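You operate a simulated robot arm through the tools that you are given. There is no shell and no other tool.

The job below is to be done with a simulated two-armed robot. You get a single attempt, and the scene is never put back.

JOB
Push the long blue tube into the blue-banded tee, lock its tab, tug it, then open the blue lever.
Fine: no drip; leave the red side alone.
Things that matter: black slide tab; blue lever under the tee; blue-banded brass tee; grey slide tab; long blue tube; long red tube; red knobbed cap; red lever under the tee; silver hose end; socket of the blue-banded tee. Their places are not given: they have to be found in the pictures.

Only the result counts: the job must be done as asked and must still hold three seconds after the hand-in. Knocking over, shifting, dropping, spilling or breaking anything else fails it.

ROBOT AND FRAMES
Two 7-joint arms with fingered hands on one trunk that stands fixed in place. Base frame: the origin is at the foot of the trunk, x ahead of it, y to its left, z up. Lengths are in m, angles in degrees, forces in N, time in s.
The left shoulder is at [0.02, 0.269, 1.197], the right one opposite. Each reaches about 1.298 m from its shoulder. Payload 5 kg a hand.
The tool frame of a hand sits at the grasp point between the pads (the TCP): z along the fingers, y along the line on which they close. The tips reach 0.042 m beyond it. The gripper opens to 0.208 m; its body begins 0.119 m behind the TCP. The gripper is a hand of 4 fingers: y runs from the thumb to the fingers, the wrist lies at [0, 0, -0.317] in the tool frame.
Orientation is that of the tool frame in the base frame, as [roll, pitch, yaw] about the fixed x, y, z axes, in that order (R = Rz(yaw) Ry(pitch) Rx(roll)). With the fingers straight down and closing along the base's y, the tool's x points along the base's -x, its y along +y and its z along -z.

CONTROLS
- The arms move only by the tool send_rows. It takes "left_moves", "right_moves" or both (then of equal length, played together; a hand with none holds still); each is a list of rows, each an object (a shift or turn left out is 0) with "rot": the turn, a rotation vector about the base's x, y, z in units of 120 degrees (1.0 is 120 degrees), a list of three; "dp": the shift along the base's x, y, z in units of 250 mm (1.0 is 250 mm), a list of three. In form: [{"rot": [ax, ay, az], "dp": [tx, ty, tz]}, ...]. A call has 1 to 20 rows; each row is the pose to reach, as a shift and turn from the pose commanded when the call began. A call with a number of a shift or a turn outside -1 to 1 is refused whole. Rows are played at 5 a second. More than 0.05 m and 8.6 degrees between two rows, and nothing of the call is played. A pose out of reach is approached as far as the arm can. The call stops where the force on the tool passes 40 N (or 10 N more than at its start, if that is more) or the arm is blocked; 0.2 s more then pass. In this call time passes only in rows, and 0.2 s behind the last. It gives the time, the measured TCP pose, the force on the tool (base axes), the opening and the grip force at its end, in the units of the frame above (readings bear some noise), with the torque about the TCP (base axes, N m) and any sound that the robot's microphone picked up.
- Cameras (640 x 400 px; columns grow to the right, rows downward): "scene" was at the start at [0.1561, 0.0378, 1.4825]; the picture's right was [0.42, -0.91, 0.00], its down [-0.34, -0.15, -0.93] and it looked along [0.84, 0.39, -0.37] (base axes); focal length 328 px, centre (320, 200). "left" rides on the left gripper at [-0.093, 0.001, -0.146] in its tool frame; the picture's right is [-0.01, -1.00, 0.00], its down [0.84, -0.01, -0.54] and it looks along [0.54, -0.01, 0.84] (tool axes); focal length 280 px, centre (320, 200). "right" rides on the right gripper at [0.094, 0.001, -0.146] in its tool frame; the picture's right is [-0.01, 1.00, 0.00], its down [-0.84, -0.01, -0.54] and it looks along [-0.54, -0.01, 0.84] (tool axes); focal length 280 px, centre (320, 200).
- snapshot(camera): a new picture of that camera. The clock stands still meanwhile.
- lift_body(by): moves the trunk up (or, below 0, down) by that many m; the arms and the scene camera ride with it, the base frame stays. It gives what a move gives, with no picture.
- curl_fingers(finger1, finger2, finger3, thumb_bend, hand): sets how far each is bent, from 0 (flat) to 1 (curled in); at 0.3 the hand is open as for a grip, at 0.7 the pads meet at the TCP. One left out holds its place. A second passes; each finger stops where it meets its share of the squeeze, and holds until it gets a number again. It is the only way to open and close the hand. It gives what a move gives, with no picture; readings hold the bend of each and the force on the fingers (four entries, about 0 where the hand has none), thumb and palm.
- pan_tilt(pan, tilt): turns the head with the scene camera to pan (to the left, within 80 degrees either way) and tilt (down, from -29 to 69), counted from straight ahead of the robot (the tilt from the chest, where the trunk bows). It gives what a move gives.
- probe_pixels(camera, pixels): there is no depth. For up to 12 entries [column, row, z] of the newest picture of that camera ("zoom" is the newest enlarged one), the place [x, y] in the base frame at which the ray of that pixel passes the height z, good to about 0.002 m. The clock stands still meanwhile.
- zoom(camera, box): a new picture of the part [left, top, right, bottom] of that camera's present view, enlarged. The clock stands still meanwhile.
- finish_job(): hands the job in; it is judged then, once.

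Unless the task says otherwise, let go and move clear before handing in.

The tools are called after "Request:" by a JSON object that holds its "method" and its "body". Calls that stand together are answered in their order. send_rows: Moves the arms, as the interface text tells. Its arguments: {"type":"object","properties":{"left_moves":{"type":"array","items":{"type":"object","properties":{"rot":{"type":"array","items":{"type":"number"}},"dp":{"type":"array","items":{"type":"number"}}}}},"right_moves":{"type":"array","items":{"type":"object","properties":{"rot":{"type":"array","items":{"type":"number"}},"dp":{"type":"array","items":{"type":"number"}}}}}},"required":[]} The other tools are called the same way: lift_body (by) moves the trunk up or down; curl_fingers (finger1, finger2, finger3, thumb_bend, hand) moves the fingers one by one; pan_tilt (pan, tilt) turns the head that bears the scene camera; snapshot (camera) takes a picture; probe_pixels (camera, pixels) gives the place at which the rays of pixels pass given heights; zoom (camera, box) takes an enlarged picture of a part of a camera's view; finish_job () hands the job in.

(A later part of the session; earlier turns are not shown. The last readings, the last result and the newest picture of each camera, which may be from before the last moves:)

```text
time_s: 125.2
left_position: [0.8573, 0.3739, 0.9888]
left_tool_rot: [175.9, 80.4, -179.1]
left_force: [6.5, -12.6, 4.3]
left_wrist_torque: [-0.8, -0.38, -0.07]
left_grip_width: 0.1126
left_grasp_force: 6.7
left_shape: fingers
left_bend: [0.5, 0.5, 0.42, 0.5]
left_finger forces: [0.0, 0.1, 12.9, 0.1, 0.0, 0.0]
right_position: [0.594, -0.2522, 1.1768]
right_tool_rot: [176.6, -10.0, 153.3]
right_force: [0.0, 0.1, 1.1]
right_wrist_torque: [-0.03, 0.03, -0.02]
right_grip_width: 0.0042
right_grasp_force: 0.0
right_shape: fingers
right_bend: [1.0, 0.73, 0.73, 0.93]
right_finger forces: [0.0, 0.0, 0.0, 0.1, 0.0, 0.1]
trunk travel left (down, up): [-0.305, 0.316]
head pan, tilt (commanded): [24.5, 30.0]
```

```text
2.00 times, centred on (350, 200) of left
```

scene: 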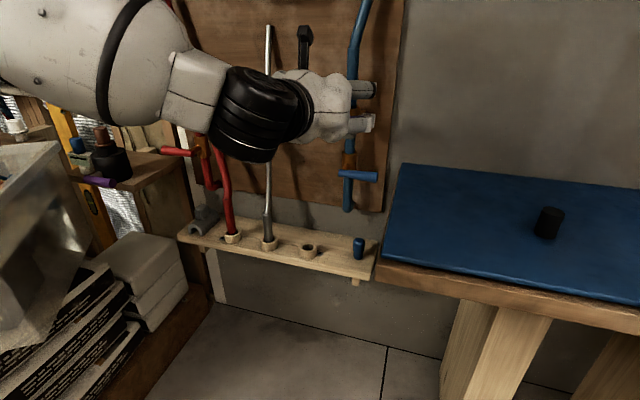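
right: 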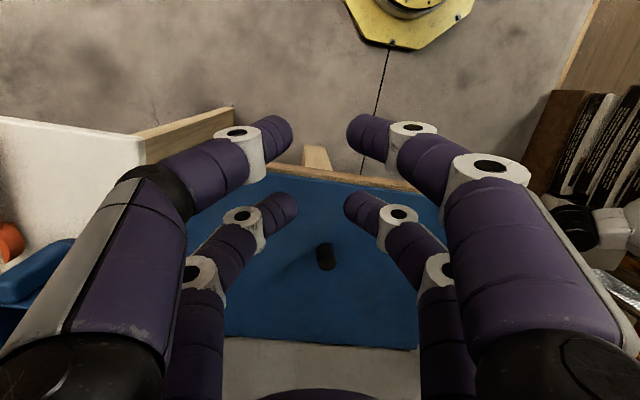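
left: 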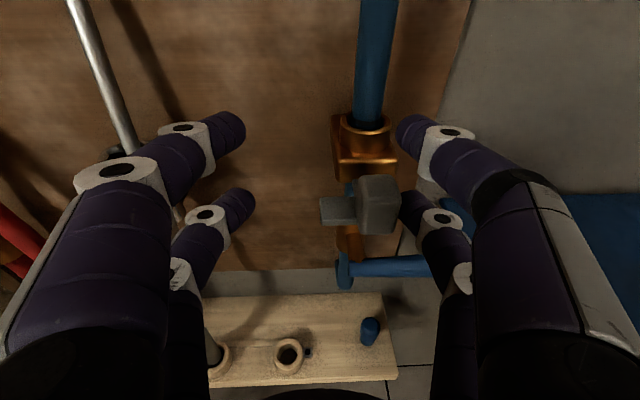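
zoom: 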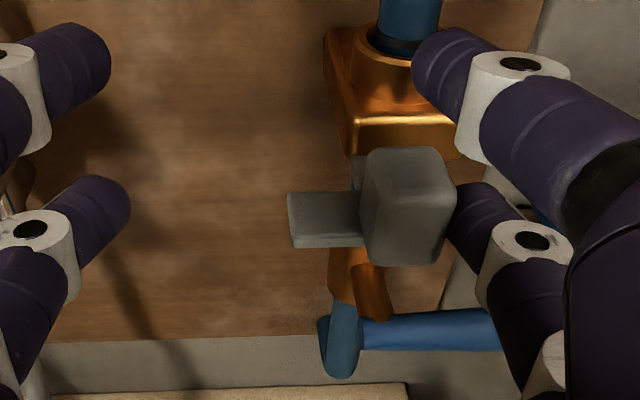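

The tab is hard against its stop at 12.6 N: locked. I'll move the finger off to the right, back away, and inspect the tab from the scene camera.

Request:
{"method": "send_rows", "body": {"left_moves": [{"dp": [0.005, -0.06, 0]}, {"dp": [0.008, -0.14, 0]}, {"dp": [-0.1, -0.2, 0.0]}, {"dp": [-0.26, -0.22, 0.06]}, {"dp": [-0.4, -0.22, 0.16]}, {"dp": [-0.5, -0.22, 0.28]}]}}

Request:
{"method": "snapshot", "body": {"camera": "left"}}

Request:
{"method": "zoom", "body": {"camera": "left", "box": [260, 100, 440, 300]}}

Request:
{"method": "zoom", "body": {"camera": "scene", "box": [310, 80, 400, 200]}}

```text
time_s: 126.6
left_position: [0.7299, 0.3216, 1.0611]
left_tool_rot: [176.0, 80.2, -178.9]
left_force: [0.4, 0.0, 0.0]
left_wrist_torque: [-0.02, 0.02, 0.02]
left_grip_width: 0.1124
left_grasp_force: 0.1
left_shape: fingers
left_bend: [0.5, 0.5, 0.5, 0.5]
left_finger forces: [0.0, 0.1, 0.0, 0.0, 0.1, 0.0]
right_position: [0.5936, -0.2506, 1.1775]
right_tool_rot: [176.5, -10.0, 153.4]
right_force: [-0.7, 0.8, 0.2]
right_wrist_torque: [-0.03, -0.14, -0.01]
right_grip_width: 0.0042
right_grasp_force: 0.0
right_shape: fingers
right_bend: [1.0, 0.73, 0.73, 0.93]
right_finger forces: [0.0, 0.1, 0.0, 0.0, 0.0, 0.1]
trunk travel left (down, up): [-0.305, 0.316]
head pan, tilt (commanded): [24.5, 30.0]
```

```text
taken
```

left: 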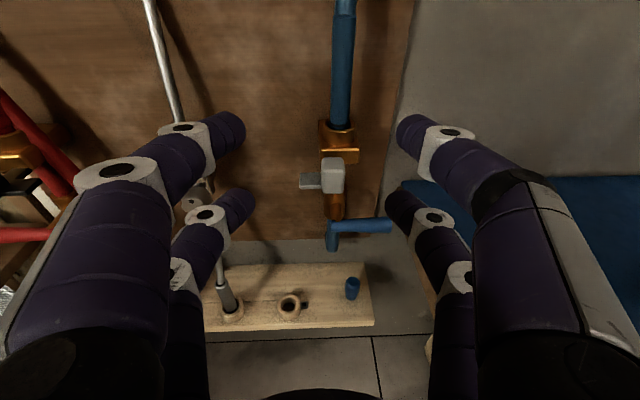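

```text
2.00 times, centred on (350, 200) of left
```

zoom: 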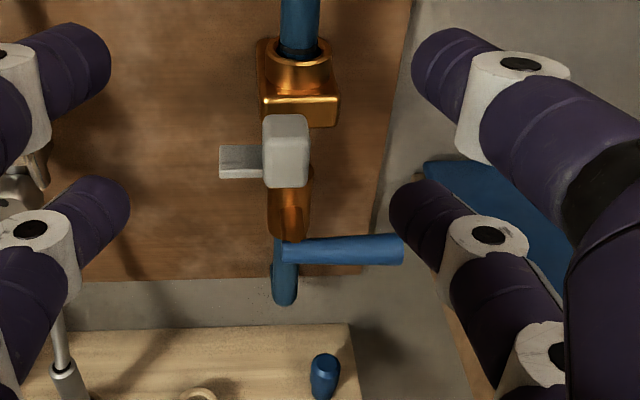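

```text
3.33 times, centred on (355, 140) of scene
```

zoom: 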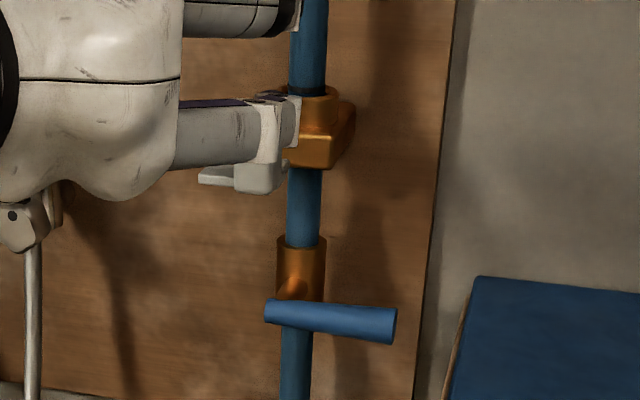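

The blue knob is now ~2.6 cm inward of the tee axis (it travelled ~4 cm). To be sure this matches the red (locked) side, I'll measure the red tab by zooming from here without going near it.

Request:
{"method": "zoom", "body": {"camera": "left", "box": [0, 100, 60, 260]}}

Request:
{"method": "zoom", "body": {"camera": "scene", "box": [150, 60, 240, 180]}}

```text
2.50 times, centred on (30, 180) of left
```

zoom: 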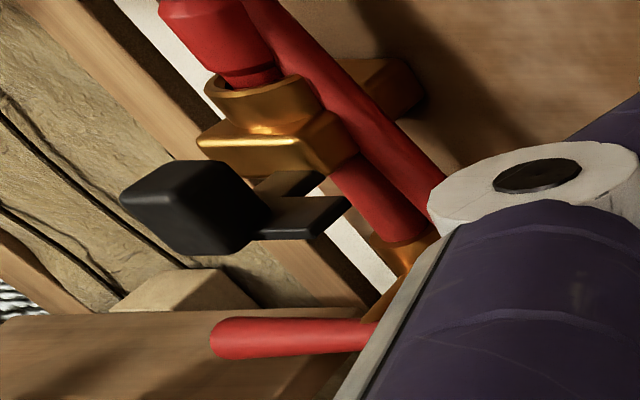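

```text
3.33 times, centred on (195, 120) of scene
```

zoom: 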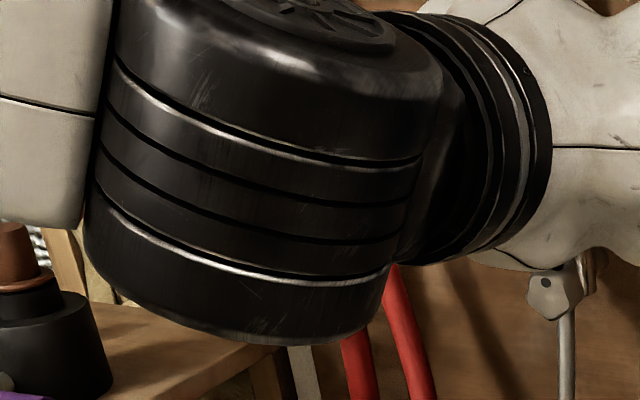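

Request:
{"method": "zoom", "body": {"camera": "left", "box": [0, 100, 60, 260]}}

Request:
{"method": "probe_pixels", "body": {"camera": "zoom", "pixels": [[258, 90, 0.984], [258, 90, 0.975], [195, 208, 0.95], [195, 208, 0.945], [350, 200, 0.94], [350, 200, 0.93], [322, 172, 0.94], [268, 240, 0.94]]}}

```text
2.50 times, centred on (30, 180) of left
```

zoom: 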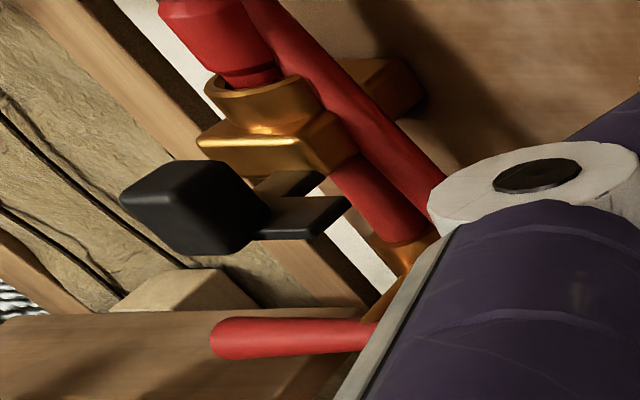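

```text
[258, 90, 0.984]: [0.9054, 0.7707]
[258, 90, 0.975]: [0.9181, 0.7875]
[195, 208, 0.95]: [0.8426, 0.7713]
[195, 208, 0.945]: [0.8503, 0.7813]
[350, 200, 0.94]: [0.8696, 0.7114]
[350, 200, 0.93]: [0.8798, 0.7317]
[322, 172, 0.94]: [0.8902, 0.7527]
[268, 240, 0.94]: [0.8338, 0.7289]
```

The red tab's tongue end measures ~6.3 cm inward of its tee axis, close to the blue one now (7.1 cm; 3.1 cm before), so the blue tab is in the locked state. Next the tug: I'll bring the left hand back to grip the sleeve, first advancing to a checking distance.

Request:
{"method": "curl_fingers", "body": {"hand": "left", "finger1": 0.55, "finger2": 0.55, "finger3": 0.55, "thumb_bend": 0.55}}

Request:
{"method": "send_rows", "body": {"left_moves": [{"dp": [0.16, -0.008, 0.005]}, {"dp": [0.32, -0.016, 0.01]}, {"dp": [0.48, -0.025, 0.014]}, {"dp": [0.64, -0.035, 0.014]}, {"dp": [0.8, -0.042, 0.014]}]}}

Request:
{"method": "snapshot", "body": {"camera": "left"}}

Request:
{"method": "zoom", "body": {"camera": "left", "box": [296, 112, 356, 148]}}

Request:
{"method": "zoom", "body": {"camera": "left", "box": [296, 188, 356, 224]}}

```text
time_s: 127.6
left_position: [0.7292, 0.3216, 1.0606]
left_tool_rot: [175.9, 80.3, -178.8]
left_force: [-0.3, -0.1, -0.4]
left_wrist_torque: [-0.03, 0.01, -0.01]
left_grip_width: 0.0869
left_grasp_force: 0.0
left_shape: fingers
left_bend: [0.55, 0.55, 0.55, 0.55]
left_finger forces: [0.0, 0.1, 0.0, 0.0, 0.0, 0.0]
right_position: [0.5932, -0.2511, 1.1754]
right_tool_rot: [176.7, -10.1, 153.3]
right_force: [0.6, -0.2, -0.3]
right_wrist_torque: [-0.01, -0.02, 0.0]
right_grip_width: 0.0043
right_grasp_force: 0.2
right_shape: fingers
right_bend: [1.0, 0.73, 0.73, 0.93]
right_finger forces: [0.1, 0.1, 0.0, 0.1, 0.1, 0.0]
trunk travel left (down, up): [-0.305, 0.316]
head pan, tilt (commanded): [24.5, 30.0]
```

```text
time_s: 128.8
left_position: [0.9344, 0.31, 1.0628]
left_tool_rot: [176.0, 80.2, -179.0]
left_force: [-0.3, 0.1, -0.6]
left_wrist_torque: [0.02, -0.05, -0.1]
left_grip_width: 0.0869
left_grasp_force: 0.0
left_shape: fingers
left_bend: [0.55, 0.55, 0.55, 0.55]
left_finger forces: [0.0, 0.0, 0.0, 0.0, 0.1, 0.1]
right_position: [0.596, -0.25, 1.1742]
right_tool_rot: [176.7, -10.2, 153.3]
right_force: [1.7, -0.3, -0.8]
right_wrist_torque: [-0.12, 0.13, 0.02]
right_grip_width: 0.0044
right_grasp_force: 0.0
right_shape: fingers
right_bend: [1.0, 0.73, 0.73, 0.93]
right_finger forces: [0.0, 0.1, 0.0, 0.1, 0.0, 0.0]
trunk travel left (down, up): [-0.305, 0.316]
head pan, tilt (commanded): [24.5, 30.0]
```

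```text
taken
```

left: 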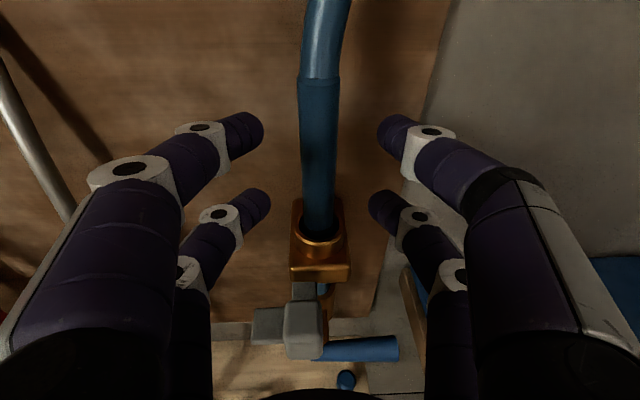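

```text
10.67 times, centred on (326, 130) of left
```

zoom: 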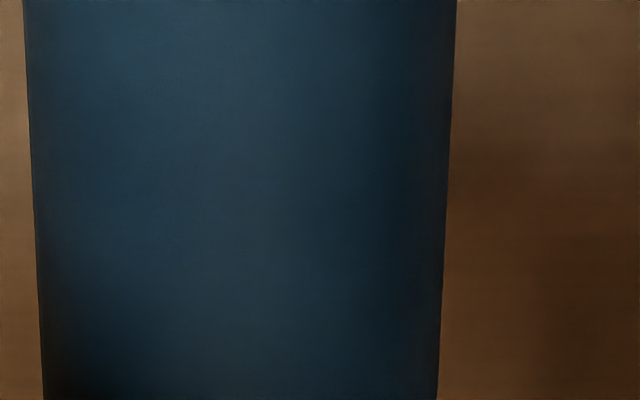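

```text
10.67 times, centred on (326, 206) of left
```

zoom: 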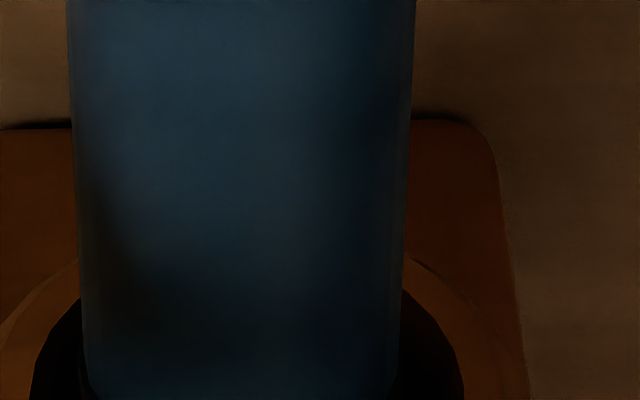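

Widths 38.8/31.0 px match the earlier good approach; I need ~1.4 cm more (to ~42.7 px). Advance, then close.

Request:
{"method": "send_rows", "body": {"left_moves": [{"dp": [0.028, 0.004, -0.005]}, {"dp": [0.057, 0.007, -0.01]}]}}

Request:
{"method": "zoom", "body": {"camera": "left", "box": [296, 112, 356, 148]}}

Request:
{"method": "curl_fingers", "body": {"hand": "left", "finger1": 0.8, "finger2": 0.8, "finger3": 0.8, "thumb_bend": 0.8}}

Request:
{"method": "snapshot", "body": {"camera": "left"}}

Request:
{"method": "zoom", "body": {"camera": "left", "box": [240, 80, 400, 260]}}

```text
time_s: 129.4
left_position: [0.9474, 0.3115, 1.0606]
left_tool_rot: [175.9, 80.3, -179.0]
left_force: [0.0, -0.6, -0.5]
left_wrist_torque: [0.04, 0.0, 0.02]
left_grip_width: 0.0868
left_grasp_force: 0.1
left_shape: fingers
left_bend: [0.55, 0.55, 0.55, 0.55]
left_finger forces: [0.0, 0.1, 0.0, 0.0, 0.0, 0.0]
right_position: [0.5942, -0.2508, 1.176]
right_tool_rot: [176.7, -10.1, 153.5]
right_force: [-0.4, 0.4, 0.1]
right_wrist_torque: [-0.01, 0.02, 0.03]
right_grip_width: 0.0045
right_grasp_force: 0.1
right_shape: fingers
right_bend: [1.0, 0.73, 0.73, 0.93]
right_finger forces: [0.0, 0.0, 0.0, 0.0, 0.0, 0.1]
trunk travel left (down, up): [-0.305, 0.316]
head pan, tilt (commanded): [24.5, 30.0]
```

```text
10.67 times, centred on (326, 130) of left
```

zoom: 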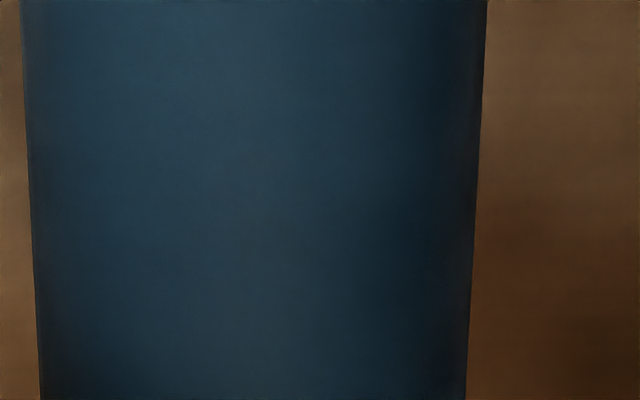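

```text
time_s: 130.4
left_position: [0.9474, 0.3091, 1.0596]
left_tool_rot: [175.7, 80.2, -179.4]
left_force: [-6.1, -12.4, -1.6]
left_wrist_torque: [0.02, 0.31, -0.42]
left_grip_width: 0.0292
left_grasp_force: 27.3
left_shape: fingers
left_bend: [0.63, 0.66, 0.72, 0.72]
left_finger forces: [14.0, 8.6, 13.6, 0.0, 18.9, 0.0]
right_position: [0.5938, -0.2523, 1.1765]
right_tool_rot: [176.6, -10.1, 153.3]
right_force: [-0.3, -0.6, 0.3]
right_wrist_torque: [-0.05, 0.01, -0.01]
right_grip_width: 0.0044
right_grasp_force: 0.1
right_shape: fingers
right_bend: [1.0, 0.73, 0.73, 0.93]
right_finger forces: [0.0, 0.0, 0.1, 0.0, 0.0, 0.1]
trunk travel left (down, up): [-0.305, 0.316]
head pan, tilt (commanded): [24.5, 30.0]
```

```text
taken
```

left: 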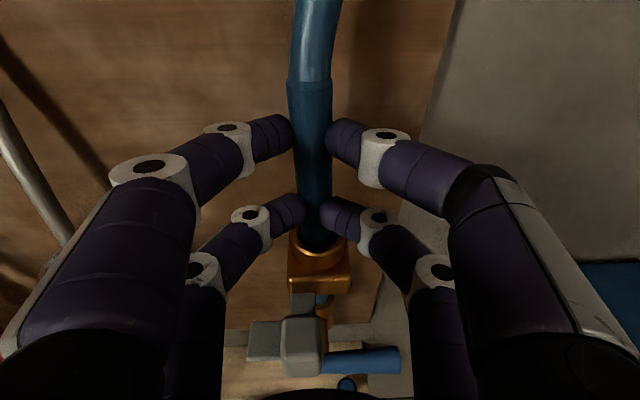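

```text
2.22 times, centred on (320, 170) of left
```

zoom: 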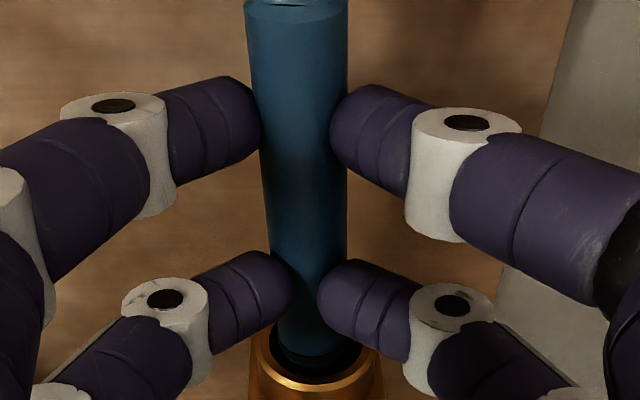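

All four digits grip, and the sleeve now resists sideways motion (12 N), suggesting it is locked. I'll tug upward gently in small steps and watch the force.

Request:
{"method": "send_rows", "body": {"left_moves": [{"dp": [0.0, -0.008, 0.008]}, {"dp": [0.0, -0.008, 0.016]}, {"dp": [0.0, -0.008, 0.022]}]}}

Request:
{"method": "snapshot", "body": {"camera": "left"}}

Request:
{"method": "zoom", "body": {"camera": "left", "box": [240, 80, 400, 260]}}

```text
time_s: 131.2
left_position: [0.9482, 0.31, 1.0615]
left_tool_rot: [176.0, 79.9, -178.9]
left_force: [-5.5, -6.9, -20.3]
left_wrist_torque: [-0.08, 0.95, -0.12]
left_grip_width: 0.0293
left_grasp_force: 26.0
left_shape: fingers
left_bend: [0.63, 0.66, 0.72, 0.73]
left_finger forces: [14.7, 10.0, 9.9, 0.0, 17.7, 0.0]
right_position: [0.5957, -0.2505, 1.1752]
right_tool_rot: [176.7, -10.2, 153.4]
right_force: [-0.3, 0.0, 0.4]
right_wrist_torque: [0.02, 0.0, 0.0]
right_grip_width: 0.0043
right_grasp_force: 0.1
right_shape: fingers
right_bend: [1.0, 0.73, 0.73, 0.93]
right_finger forces: [0.1, 0.0, 0.0, 0.1, 0.0, 0.0]
trunk travel left (down, up): [-0.305, 0.316]
head pan, tilt (commanded): [24.5, 30.0]
```

```text
taken
```

left: 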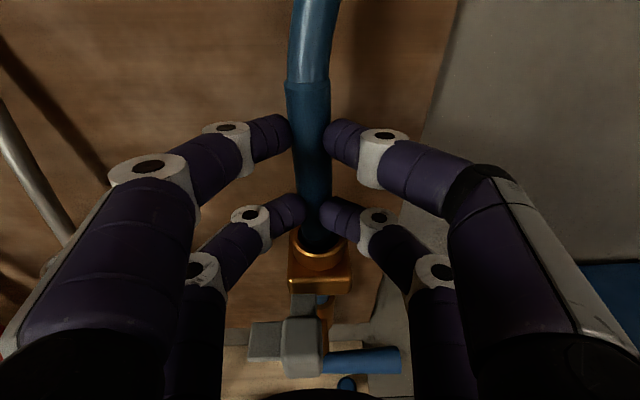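

```text
2.22 times, centred on (320, 170) of left
```

zoom: 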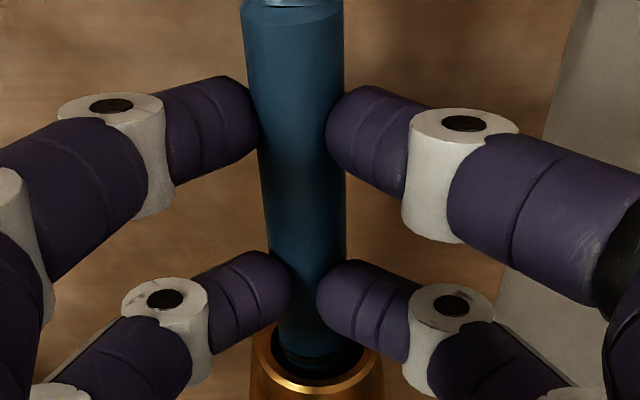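

The tug reached 20 N upward with the sleeve holding firm - it's locked. I'll hold that tug briefly, then unload and release.

Request:
{"method": "send_rows", "body": {"left_moves": [{"dp": [0.0, 0.0, 0.003]}, {"dp": [0.0, 0.0, 0.003]}, {"dp": [0.0, 0.0, 0.003]}, {"dp": [0.0, 0.004, -0.01]}, {"dp": [0.0, 0.008, -0.022]}]}}

Request:
{"method": "curl_fingers", "body": {"hand": "left", "finger1": 0.5, "finger2": 0.5, "finger3": 0.5, "thumb_bend": 0.5}}

Request:
{"method": "send_rows", "body": {"left_moves": [{"dp": [-0.15, -0.01, 0.0]}, {"dp": [-0.3, -0.02, 0.0]}, {"dp": [-0.45, -0.03, 0.0]}, {"dp": [-0.6, -0.04, 0.0]}]}}

Request:
{"method": "snapshot", "body": {"camera": "left"}}

Request:
{"method": "zoom", "body": {"camera": "left", "box": [250, 20, 410, 240]}}

```text
time_s: 132.4
left_position: [0.9467, 0.3122, 1.0626]
left_tool_rot: [175.7, 80.5, -179.0]
left_force: [0.9, -5.6, -7.3]
left_wrist_torque: [-0.04, 0.6, -0.23]
left_grip_width: 0.0285
left_grasp_force: 23.9
left_shape: fingers
left_bend: [0.63, 0.66, 0.72, 0.74]
left_finger forces: [12.6, 9.8, 9.3, 0.1, 16.2, 0.0]
right_position: [0.594, -0.2501, 1.1758]
right_tool_rot: [176.5, -10.1, 153.3]
right_force: [-0.1, 1.0, -0.4]
right_wrist_torque: [-0.01, 0.02, 0.01]
right_grip_width: 0.0043
right_grasp_force: 0.2
right_shape: fingers
right_bend: [1.0, 0.73, 0.73, 0.93]
right_finger forces: [0.0, 0.0, 0.0, 0.0, 0.0, 0.1]
trunk travel left (down, up): [-0.305, 0.316]
head pan, tilt (commanded): [24.5, 30.0]
```

```text
time_s: 133.4
left_position: [0.9456, 0.3137, 1.0591]
left_tool_rot: [175.9, 80.3, -178.9]
left_force: [0.2, -0.7, -0.3]
left_wrist_torque: [0.0, 0.02, -0.02]
left_grip_width: 0.1124
left_grasp_force: 0.0
left_shape: fingers
left_bend: [0.5, 0.5, 0.5, 0.5]
left_finger forces: [0.1, 0.0, 0.0, 0.0, 0.0, 0.0]
right_position: [0.5936, -0.2504, 1.1759]
right_tool_rot: [176.7, -10.1, 153.5]
right_force: [-0.4, 0.5, 1.1]
right_wrist_torque: [-0.02, 0.03, 0.0]
right_grip_width: 0.0045
right_grasp_force: 0.2
right_shape: fingers
right_bend: [1.0, 0.73, 0.73, 0.93]
right_finger forces: [0.0, 0.1, 0.0, 0.0, 0.1, 0.1]
trunk travel left (down, up): [-0.305, 0.316]
head pan, tilt (commanded): [24.5, 30.0]
```

```text
time_s: 134.4
left_position: [0.7955, 0.3027, 1.0589]
left_tool_rot: [175.9, 80.3, -179.0]
left_force: [0.4, -0.1, 0.7]
left_wrist_torque: [0.0, 0.01, 0.01]
left_grip_width: 0.1124
left_grasp_force: 0.1
left_shape: fingers
left_bend: [0.5, 0.5, 0.5, 0.5]
left_finger forces: [0.0, 0.0, 0.0, 0.0, 0.0, 0.0]
right_position: [0.5944, -0.2502, 1.1768]
right_tool_rot: [176.6, -10.1, 153.4]
right_force: [-0.8, 0.5, -0.3]
right_wrist_torque: [0.04, -0.04, -0.01]
right_grip_width: 0.0042
right_grasp_force: 0.0
right_shape: fingers
right_bend: [1.0, 0.73, 0.73, 0.93]
right_finger forces: [0.1, 0.0, 0.0, 0.0, 0.1, 0.0]
trunk travel left (down, up): [-0.305, 0.316]
head pan, tilt (commanded): [24.5, 30.0]
```

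```text
taken
```

left: 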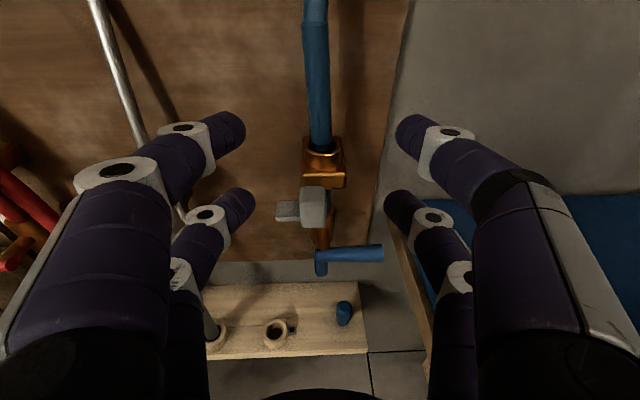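

```text
1.82 times, centred on (330, 130) of left
```

zoom: 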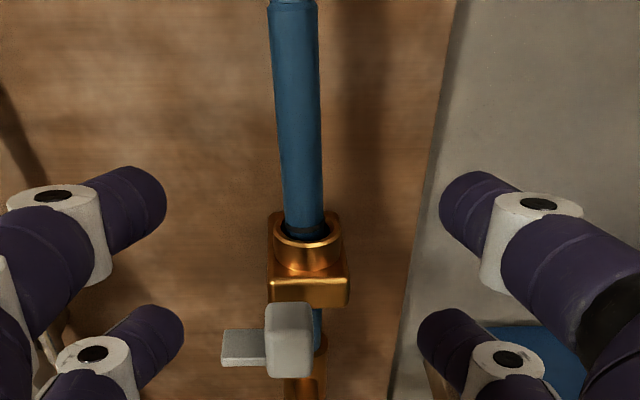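

The tube stays locked with the band at the rim. Now the lever: I'll get its geometry by probing its ends in fresh left and scene zooms.

Request:
{"method": "zoom", "body": {"camera": "left", "box": [290, 180, 400, 300]}}

Request:
{"method": "probe_pixels", "body": {"camera": "zoom", "pixels": [[440, 240, 0.83], [440, 240, 0.82], [440, 240, 0.81], [250, 262, 0.83], [250, 262, 0.82], [260, 200, 0.87]]}}

Request:
{"method": "zoom", "body": {"camera": "scene", "box": [325, 130, 395, 210]}}

```text
3.33 times, centred on (345, 240) of left
```

zoom: 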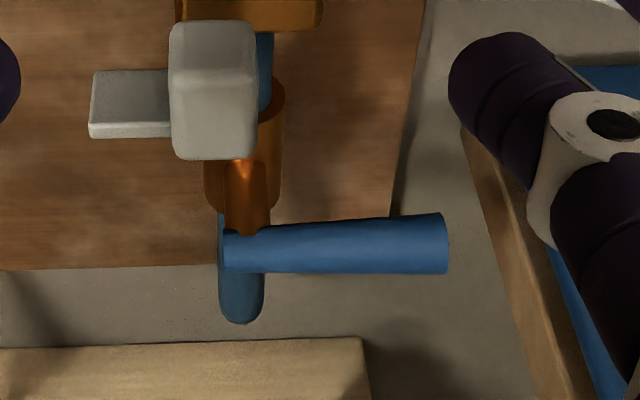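

```text
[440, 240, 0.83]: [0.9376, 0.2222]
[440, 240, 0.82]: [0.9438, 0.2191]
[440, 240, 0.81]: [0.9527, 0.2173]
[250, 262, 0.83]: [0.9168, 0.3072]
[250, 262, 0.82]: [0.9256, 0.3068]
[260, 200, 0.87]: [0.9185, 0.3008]
```

```text
5.00 times, centred on (360, 170) of scene
```

zoom: 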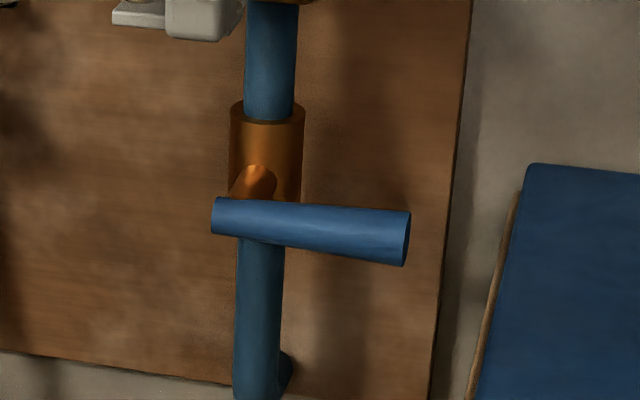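

Request:
{"method": "probe_pixels", "body": {"camera": "zoom", "pixels": [[402, 238, 0.84], [402, 238, 0.83], [402, 238, 0.82], [402, 238, 0.81], [222, 216, 0.85], [222, 216, 0.84], [222, 216, 0.83], [222, 216, 0.82]]}}

```text
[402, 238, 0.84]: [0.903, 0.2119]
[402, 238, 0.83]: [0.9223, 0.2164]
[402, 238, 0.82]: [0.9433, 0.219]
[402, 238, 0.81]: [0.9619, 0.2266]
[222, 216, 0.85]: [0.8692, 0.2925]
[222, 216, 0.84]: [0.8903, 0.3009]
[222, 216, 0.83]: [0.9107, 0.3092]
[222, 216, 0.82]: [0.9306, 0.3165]
```

The lever runs from its pivot end [0.925,0.314,0.823] to its tip [0.9435,0.219,0.82]. I'll push its outer end down with the left thumb alone: curl finger 3 away, keep the thumb extended, and bring the hand in front of the tee below the knob. First set the fingers and a standoff pose.

Request:
{"method": "curl_fingers", "body": {"hand": "left", "finger1": 0.5, "finger2": 0.45, "finger3": 1.0, "thumb_bend": 0.45}}

Request:
{"method": "send_rows", "body": {"left_moves": [{"dp": [-0.04, 0.0, -0.1], "rot": [0, 0.025, 0]}, {"dp": [-0.06, 0.0, -0.24], "rot": [0, 0.05, 0]}, {"dp": [-0.06, 0.01, -0.4], "rot": [0, 0.075, 0]}, {"dp": [-0.06, 0.01, -0.55], "rot": [0, 0.1, 0]}, {"dp": [-0.06, 0.02, -0.68], "rot": [0, 0.1, 0]}]}}

Request:
{"method": "snapshot", "body": {"camera": "left"}}

Request:
{"method": "snapshot", "body": {"camera": "scene"}}

```text
time_s: 135.4
left_position: [0.7958, 0.3029, 1.0587]
left_tool_rot: [176.0, 80.4, -179.1]
left_force: [-0.3, -0.4, -0.8]
left_wrist_torque: [0.02, -0.02, 0.0]
left_grip_width: 0.1254
left_grasp_force: 0.2
left_shape: fingers
left_bend: [0.5, 0.45, 1.0, 0.45]
left_finger forces: [0.0, 0.0, 0.0, 0.0, 0.0, 0.0]
right_position: [0.5942, -0.2512, 1.1756]
right_tool_rot: [176.7, -10.1, 153.3]
right_force: [-0.8, 0.7, -0.3]
right_wrist_torque: [-0.01, -0.02, 0.0]
right_grip_width: 0.0045
right_grasp_force: 0.1
right_shape: fingers
right_bend: [1.0, 0.73, 0.73, 0.93]
right_finger forces: [0.1, 0.0, 0.0, 0.0, 0.1, 0.0]
trunk travel left (down, up): [-0.305, 0.316]
head pan, tilt (commanded): [24.5, 30.0]
```

```text
time_s: 136.6
left_position: [0.7808, 0.3094, 0.8907]
left_tool_rot: [175.3, 68.3, -179.5]
left_force: [0.1, 0.4, -0.4]
left_wrist_torque: [-0.01, 0.0, 0.01]
left_grip_width: 0.1261
left_grasp_force: 0.0
left_shape: fingers
left_bend: [0.5, 0.45, 1.0, 0.45]
left_finger forces: [0.1, 0.0, 0.0, 0.1, 0.1, 0.1]
right_position: [0.5947, -0.2505, 1.1744]
right_tool_rot: [176.7, -10.1, 153.4]
right_force: [0.3, 0.2, 0.1]
right_wrist_torque: [-0.07, 0.11, -0.02]
right_grip_width: 0.0046
right_grasp_force: 0.1
right_shape: fingers
right_bend: [1.0, 0.73, 0.73, 0.93]
right_finger forces: [0.0, 0.0, 0.0, 0.1, 0.0, 0.0]
trunk travel left (down, up): [-0.305, 0.316]
head pan, tilt (commanded): [24.5, 30.0]
```

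```text
taken
```

left: 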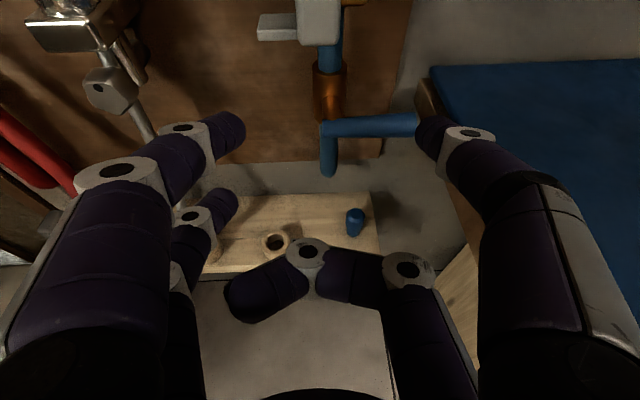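

```text
taken
```

scene: 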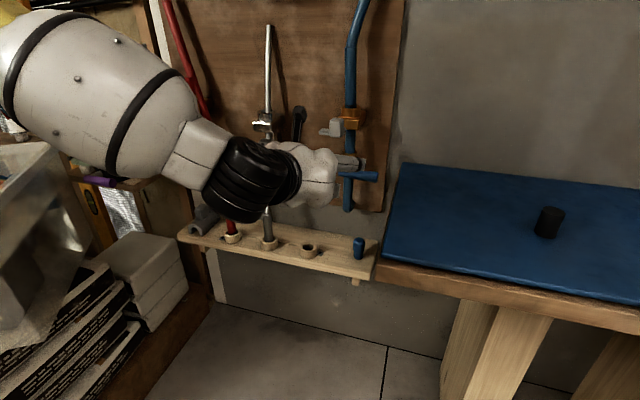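

The hand reaches well here. The thumb tip is at about [0.840,0.236,0.896]; I'll move it forward 10 cm and down 2 cm to hover just above the lever's outer end.

Request:
{"method": "send_rows", "body": {"left_moves": [{"dp": [0.14, 0.0, -0.02]}, {"dp": [0.28, 0.0, -0.05]}, {"dp": [0.4, 0.0, -0.08]}]}}

Request:
{"method": "snapshot", "body": {"camera": "left"}}

Request:
{"method": "zoom", "body": {"camera": "scene", "box": [315, 110, 395, 220]}}

```text
time_s: 137.4
left_position: [0.8808, 0.3072, 0.8678]
left_tool_rot: [175.5, 68.2, -179.5]
left_force: [0.7, 1.0, 0.2]
left_wrist_torque: [0.01, -0.03, -0.01]
left_grip_width: 0.1256
left_grasp_force: 0.1
left_shape: fingers
left_bend: [0.5, 0.45, 1.0, 0.45]
left_finger forces: [0.1, 0.0, 0.0, 0.1, 0.0, 0.1]
right_position: [0.5952, -0.2502, 1.1753]
right_tool_rot: [176.6, -10.1, 153.3]
right_force: [-0.2, -0.1, 0.1]
right_wrist_torque: [0.01, 0.04, 0.0]
right_grip_width: 0.0045
right_grasp_force: 0.0
right_shape: fingers
right_bend: [1.0, 0.73, 0.73, 0.93]
right_finger forces: [0.0, 0.1, 0.1, 0.0, 0.0, 0.0]
trunk travel left (down, up): [-0.305, 0.316]
head pan, tilt (commanded): [24.5, 30.0]
```

```text
taken
```

left: 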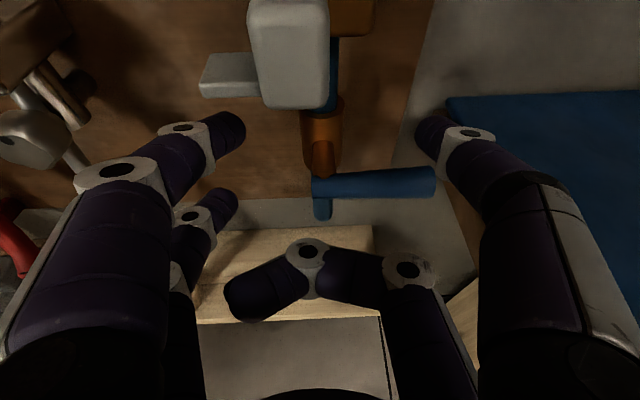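

```text
3.64 times, centred on (355, 165) of scene
```

zoom: 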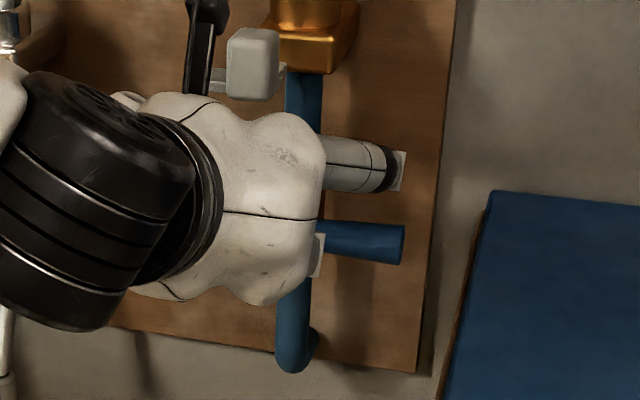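

The thumb tip (~[0.940,0.234,0.874]) is right over the lever's outer part, ~2.6 cm above contact. I'll press down in small steps and watch whether the lever turns.

Request:
{"method": "send_rows", "body": {"left_moves": [{"dp": [0.0, 0.0, -0.05]}, {"dp": [0.0, 0.0, -0.1]}, {"dp": [0.0, 0.0, -0.13]}, {"dp": [0.0, 0.0, -0.16]}]}}

Request:
{"method": "snapshot", "body": {"camera": "left"}}

Request:
{"method": "zoom", "body": {"camera": "scene", "box": [315, 110, 395, 220]}}

```text
time_s: 138.4
left_position: [0.8817, 0.306, 0.8316]
left_tool_rot: [175.4, 68.4, -179.5]
left_force: [-1.2, 0.0, 4.3]
left_wrist_torque: [-0.32, -0.24, -0.15]
left_grip_width: 0.1264
left_grasp_force: 2.0
left_shape: fingers
left_bend: [0.5, 0.45, 1.0, 0.45]
left_finger forces: [0.0, 0.0, 0.1, 0.0, 4.1, 0.0]
right_position: [0.5948, -0.2509, 1.1762]
right_tool_rot: [176.6, -10.0, 153.3]
right_force: [0.7, 0.9, 0.0]
right_wrist_torque: [0.02, 0.06, 0.0]
right_grip_width: 0.0041
right_grasp_force: 0.1
right_shape: fingers
right_bend: [1.0, 0.73, 0.73, 0.93]
right_finger forces: [0.1, 0.1, 0.0, 0.1, 0.0, 0.1]
trunk travel left (down, up): [-0.305, 0.316]
head pan, tilt (commanded): [24.5, 30.0]
```

```text
taken
```

left: 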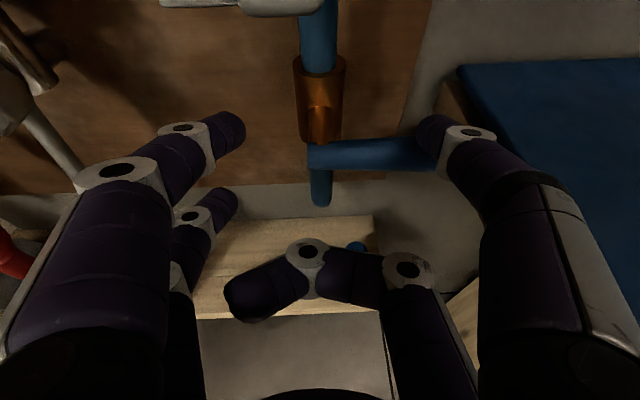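

```text
3.64 times, centred on (355, 165) of scene
```

zoom: 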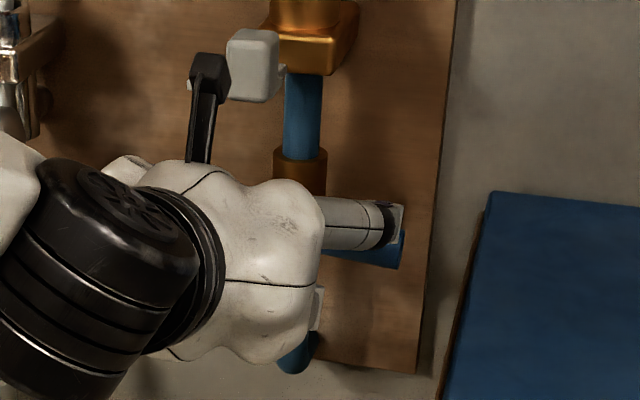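

The lever gives way downward at only ~4 N, so down is the opening direction. I'll follow its arc to about 45°.

Request:
{"method": "send_rows", "body": {"left_moves": [{"dp": [0.0, -0.008, -0.035]}, {"dp": [0.0, -0.014, -0.07]}, {"dp": [0.002, -0.018, -0.105]}, {"dp": [0.002, -0.012, -0.14]}, {"dp": [0.0, 0.0, -0.175]}]}}

Request:
{"method": "snapshot", "body": {"camera": "left"}}

Request:
{"method": "zoom", "body": {"camera": "scene", "box": [315, 110, 395, 220]}}

```text
time_s: 139.6
left_position: [0.8801, 0.3083, 0.7866]
left_tool_rot: [175.4, 68.3, -179.5]
left_force: [-0.5, 0.0, 3.1]
left_wrist_torque: [-0.23, -0.16, -0.02]
left_grip_width: 0.1256
left_grasp_force: 1.2
left_shape: fingers
left_bend: [0.5, 0.45, 1.0, 0.45]
left_finger forces: [0.1, 0.0, 0.0, 0.0, 2.3, 0.0]
right_position: [0.594, -0.2502, 1.1766]
right_tool_rot: [176.7, -10.2, 153.2]
right_force: [-1.0, 0.1, -0.3]
right_wrist_torque: [-0.03, 0.0, -0.02]
right_grip_width: 0.0042
right_grasp_force: 0.1
right_shape: fingers
right_bend: [1.0, 0.73, 0.73, 0.93]
right_finger forces: [0.0, 0.0, 0.0, 0.0, 0.0, 0.0]
trunk travel left (down, up): [-0.305, 0.316]
head pan, tilt (commanded): [24.5, 30.0]
```

```text
taken
```

left: 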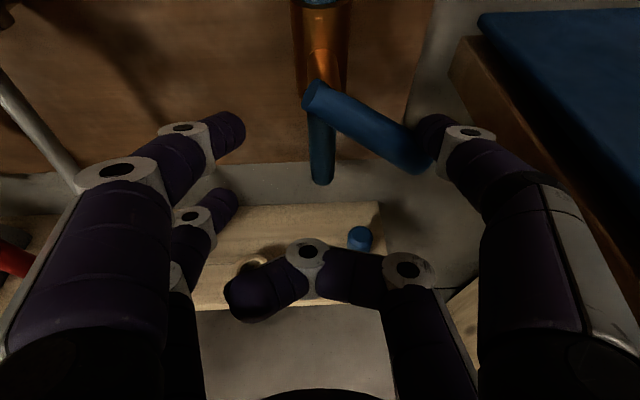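

```text
3.64 times, centred on (355, 165) of scene
```

zoom: 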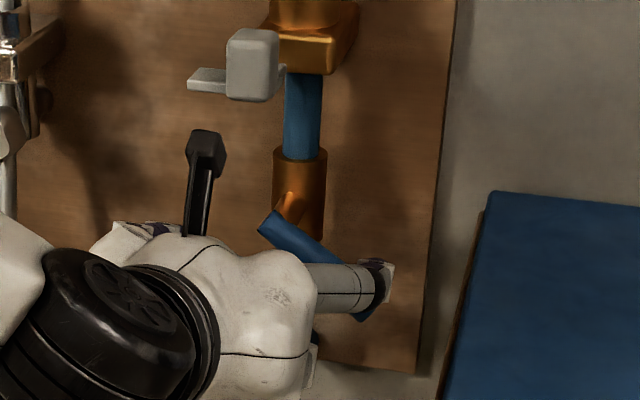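

The lever has turned about 45° with light force. I'll continue following the arc down and to the left toward vertical.

Request:
{"method": "send_rows", "body": {"left_moves": [{"dp": [-0.004, 0.022, -0.032]}, {"dp": [-0.009, 0.048, -0.062]}, {"dp": [-0.014, 0.075, -0.092]}, {"dp": [-0.02, 0.103, -0.118]}, {"dp": [-0.026, 0.136, -0.138]}, {"dp": [-0.033, 0.17, -0.156]}]}}

Request:
{"method": "snapshot", "body": {"camera": "left"}}

Request:
{"method": "zoom", "body": {"camera": "scene", "box": [315, 110, 395, 220]}}

```text
time_s: 141.0
left_position: [0.8743, 0.3509, 0.7466]
left_tool_rot: [175.3, 68.2, -179.5]
left_force: [0.7, -3.2, 2.7]
left_wrist_torque: [-0.13, -0.15, -0.19]
left_grip_width: 0.1299
left_grasp_force: 1.8
left_shape: fingers
left_bend: [0.5, 0.45, 1.0, 0.44]
left_finger forces: [0.1, 0.0, 0.0, 0.0, 3.5, 0.1]
right_position: [0.5934, -0.2526, 1.1756]
right_tool_rot: [176.7, -10.2, 153.4]
right_force: [1.1, 0.6, -1.1]
right_wrist_torque: [-0.03, -0.01, 0.01]
right_grip_width: 0.0045
right_grasp_force: 0.0
right_shape: fingers
right_bend: [1.0, 0.73, 0.73, 0.93]
right_finger forces: [0.0, 0.0, 0.0, 0.0, 0.0, 0.1]
trunk travel left (down, up): [-0.305, 0.316]
head pan, tilt (commanded): [24.5, 30.0]
```

```text
taken
```

left: 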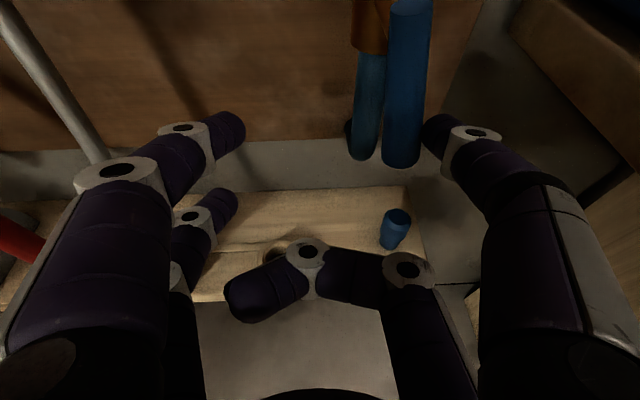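

```text
3.64 times, centred on (355, 165) of scene
```

zoom: 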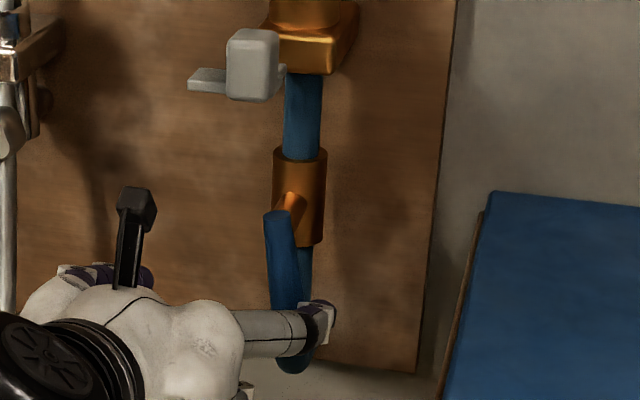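

The lever is almost vertical (a few degrees left to go). I'll nudge it further left until it meets its stop.

Request:
{"method": "send_rows", "body": {"left_moves": [{"dp": [-0.004, 0.02, -0.004]}, {"dp": [-0.007, 0.04, -0.006]}, {"dp": [-0.01, 0.055, -0.006]}]}}

Request:
{"method": "snapshot", "body": {"camera": "left"}}

Request:
{"method": "zoom", "body": {"camera": "scene", "box": [315, 110, 395, 220]}}

```text
time_s: 141.8
left_position: [0.8719, 0.3637, 0.7446]
left_tool_rot: [175.3, 68.2, -179.6]
left_force: [1.2, -5.8, -1.7]
left_wrist_torque: [0.16, 0.09, -0.15]
left_grip_width: 0.1324
left_grasp_force: 2.4
left_shape: fingers
left_bend: [0.5, 0.45, 1.0, 0.43]
left_finger forces: [0.1, 0.0, 0.0, 0.0, 4.6, 0.1]
right_position: [0.5945, -0.2509, 1.1754]
right_tool_rot: [176.6, -10.1, 153.3]
right_force: [0.2, -0.3, 0.4]
right_wrist_torque: [0.02, 0.03, -0.02]
right_grip_width: 0.0041
right_grasp_force: 0.1
right_shape: fingers
right_bend: [1.0, 0.73, 0.73, 0.93]
right_finger forces: [0.1, 0.0, 0.1, 0.1, 0.1, 0.0]
trunk travel left (down, up): [-0.305, 0.316]
head pan, tilt (commanded): [24.5, 30.0]
```

```text
taken
```

left: 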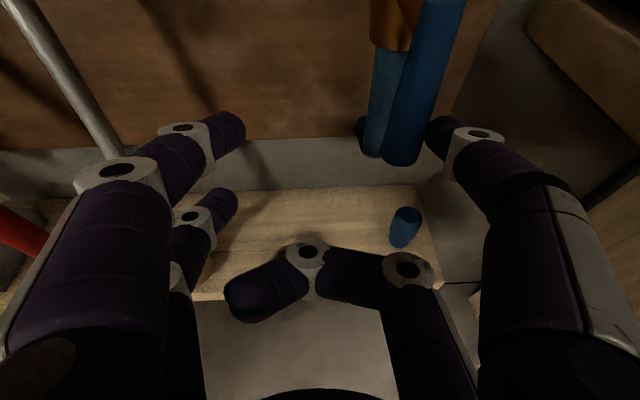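

```text
3.64 times, centred on (355, 165) of scene
```

zoom: 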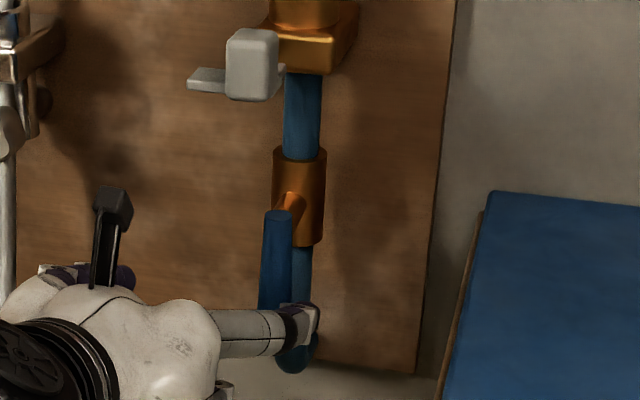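

The lever now hangs vertically in line with the pipe. A small extra nudge will tell whether it's at its stop.

Request:
{"method": "send_rows", "body": {"left_moves": [{"dp": [-0.003, 0.012, 0.0]}, {"dp": [-0.004, 0.02, 0.0]}]}}

Request:
{"method": "zoom", "body": {"camera": "scene", "box": [325, 140, 385, 220]}}

```text
time_s: 142.4
left_position: [0.8698, 0.3681, 0.7459]
left_tool_rot: [175.3, 68.3, -179.7]
left_force: [2.1, -8.8, -0.7]
left_wrist_torque: [0.12, 0.04, -0.35]
left_grip_width: 0.1358
left_grasp_force: 3.8
left_shape: fingers
left_bend: [0.5, 0.45, 1.0, 0.43]
left_finger forces: [0.1, 0.1, 0.0, 0.0, 7.7, 0.1]
right_position: [0.5957, -0.2507, 1.1753]
right_tool_rot: [176.6, -10.0, 153.3]
right_force: [0.8, -0.1, 0.1]
right_wrist_torque: [0.01, 0.02, 0.0]
right_grip_width: 0.0046
right_grasp_force: 0.2
right_shape: fingers
right_bend: [1.0, 0.73, 0.73, 0.93]
right_finger forces: [0.0, 0.1, 0.0, 0.0, 0.0, 0.0]
trunk travel left (down, up): [-0.305, 0.316]
head pan, tilt (commanded): [24.5, 30.0]
```

```text
5.00 times, centred on (355, 180) of scene
```

zoom: 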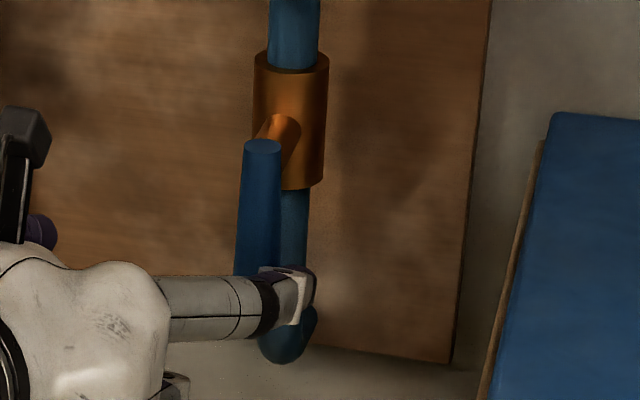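

The force climbs to 8.8 N with no more travel: the lever is at its open stop. I'll ease off to the right, then back the hand away.

Request:
{"method": "send_rows", "body": {"left_moves": [{"dp": [0.0, -0.06, 0.0]}, {"dp": [0.0, -0.12, 0.0]}, {"dp": [-0.14, -0.12, 0.0]}, {"dp": [-0.28, -0.1, 0.02]}, {"dp": [-0.42, -0.06, 0.06]}, {"dp": [-0.5, 0.0, 0.16]}]}}

Request:
{"method": "snapshot", "body": {"camera": "left"}}

Request:
{"method": "snapshot", "body": {"camera": "scene"}}

Request:
{"method": "zoom", "body": {"camera": "scene", "box": [300, 60, 400, 220]}}

```text
time_s: 143.8
left_position: [0.7464, 0.3699, 0.7865]
left_tool_rot: [175.4, 68.2, -179.4]
left_force: [0.4, -0.3, 1.2]
left_wrist_torque: [-0.03, 0.02, 0.01]
left_grip_width: 0.1263
left_grasp_force: 0.0
left_shape: fingers
left_bend: [0.5, 0.45, 1.0, 0.45]
left_finger forces: [0.0, 0.1, 0.0, 0.0, 0.0, 0.0]
right_position: [0.5935, -0.2485, 1.1783]
right_tool_rot: [176.6, -10.1, 153.4]
right_force: [-0.7, -0.5, 1.3]
right_wrist_torque: [-0.04, -0.1, 0.01]
right_grip_width: 0.0041
right_grasp_force: 0.1
right_shape: fingers
right_bend: [1.0, 0.73, 0.73, 0.93]
right_finger forces: [0.1, 0.0, 0.0, 0.1, 0.1, 0.1]
trunk travel left (down, up): [-0.305, 0.316]
head pan, tilt (commanded): [24.5, 30.0]
```

```text
taken
```

left: 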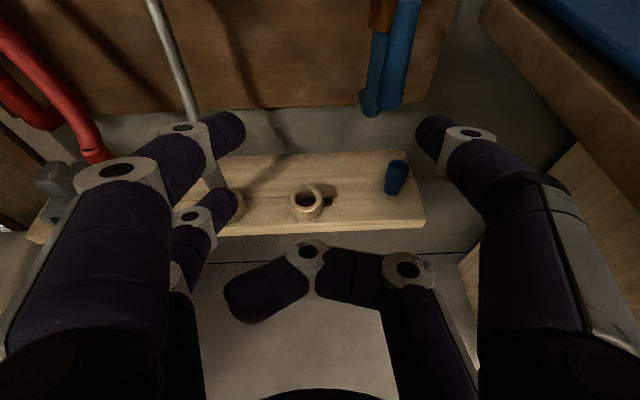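

```text
taken
```

scene: 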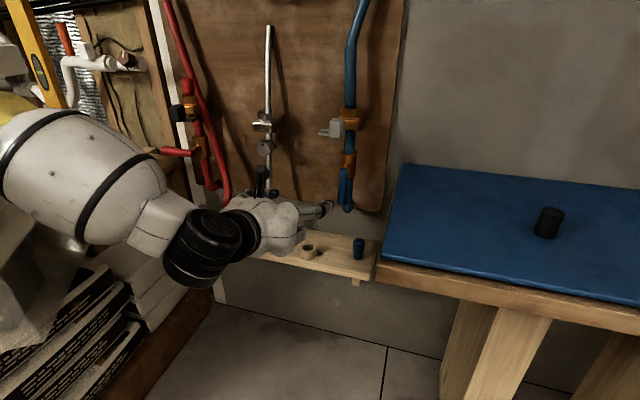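

```text
2.50 times, centred on (350, 140) of scene
```

zoom: 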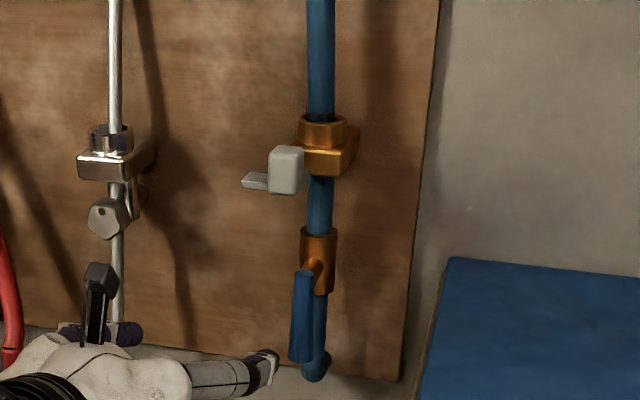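

Everything looks right: tube in the tee, tab slid across, lever in line with the pipe. I'll double-check the red tee's tab against the blue one with the now-clear scene view.

Request:
{"method": "zoom", "body": {"camera": "scene", "box": [150, 70, 230, 190]}}

Request:
{"method": "probe_pixels", "body": {"camera": "zoom", "pixels": [[320, 200, 0.98], [320, 200, 0.95]]}}

Request:
{"method": "zoom", "body": {"camera": "scene", "box": [310, 80, 390, 200]}}

```text
3.33 times, centred on (190, 130) of scene
```

zoom: 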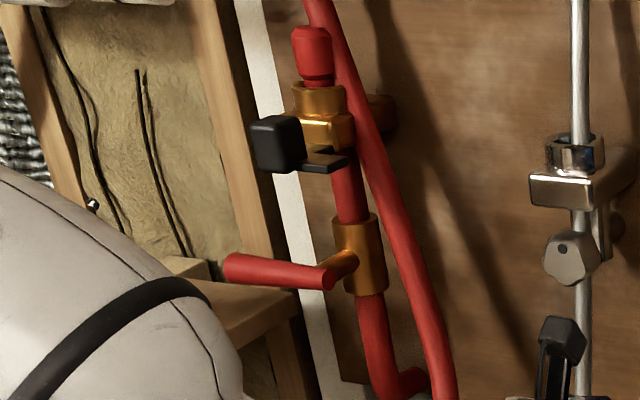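

```text
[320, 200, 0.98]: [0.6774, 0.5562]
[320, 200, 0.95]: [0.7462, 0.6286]
```

```text
3.33 times, centred on (350, 140) of scene
```

zoom: 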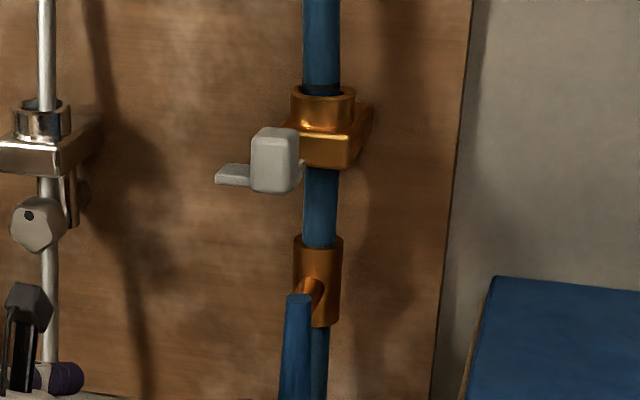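

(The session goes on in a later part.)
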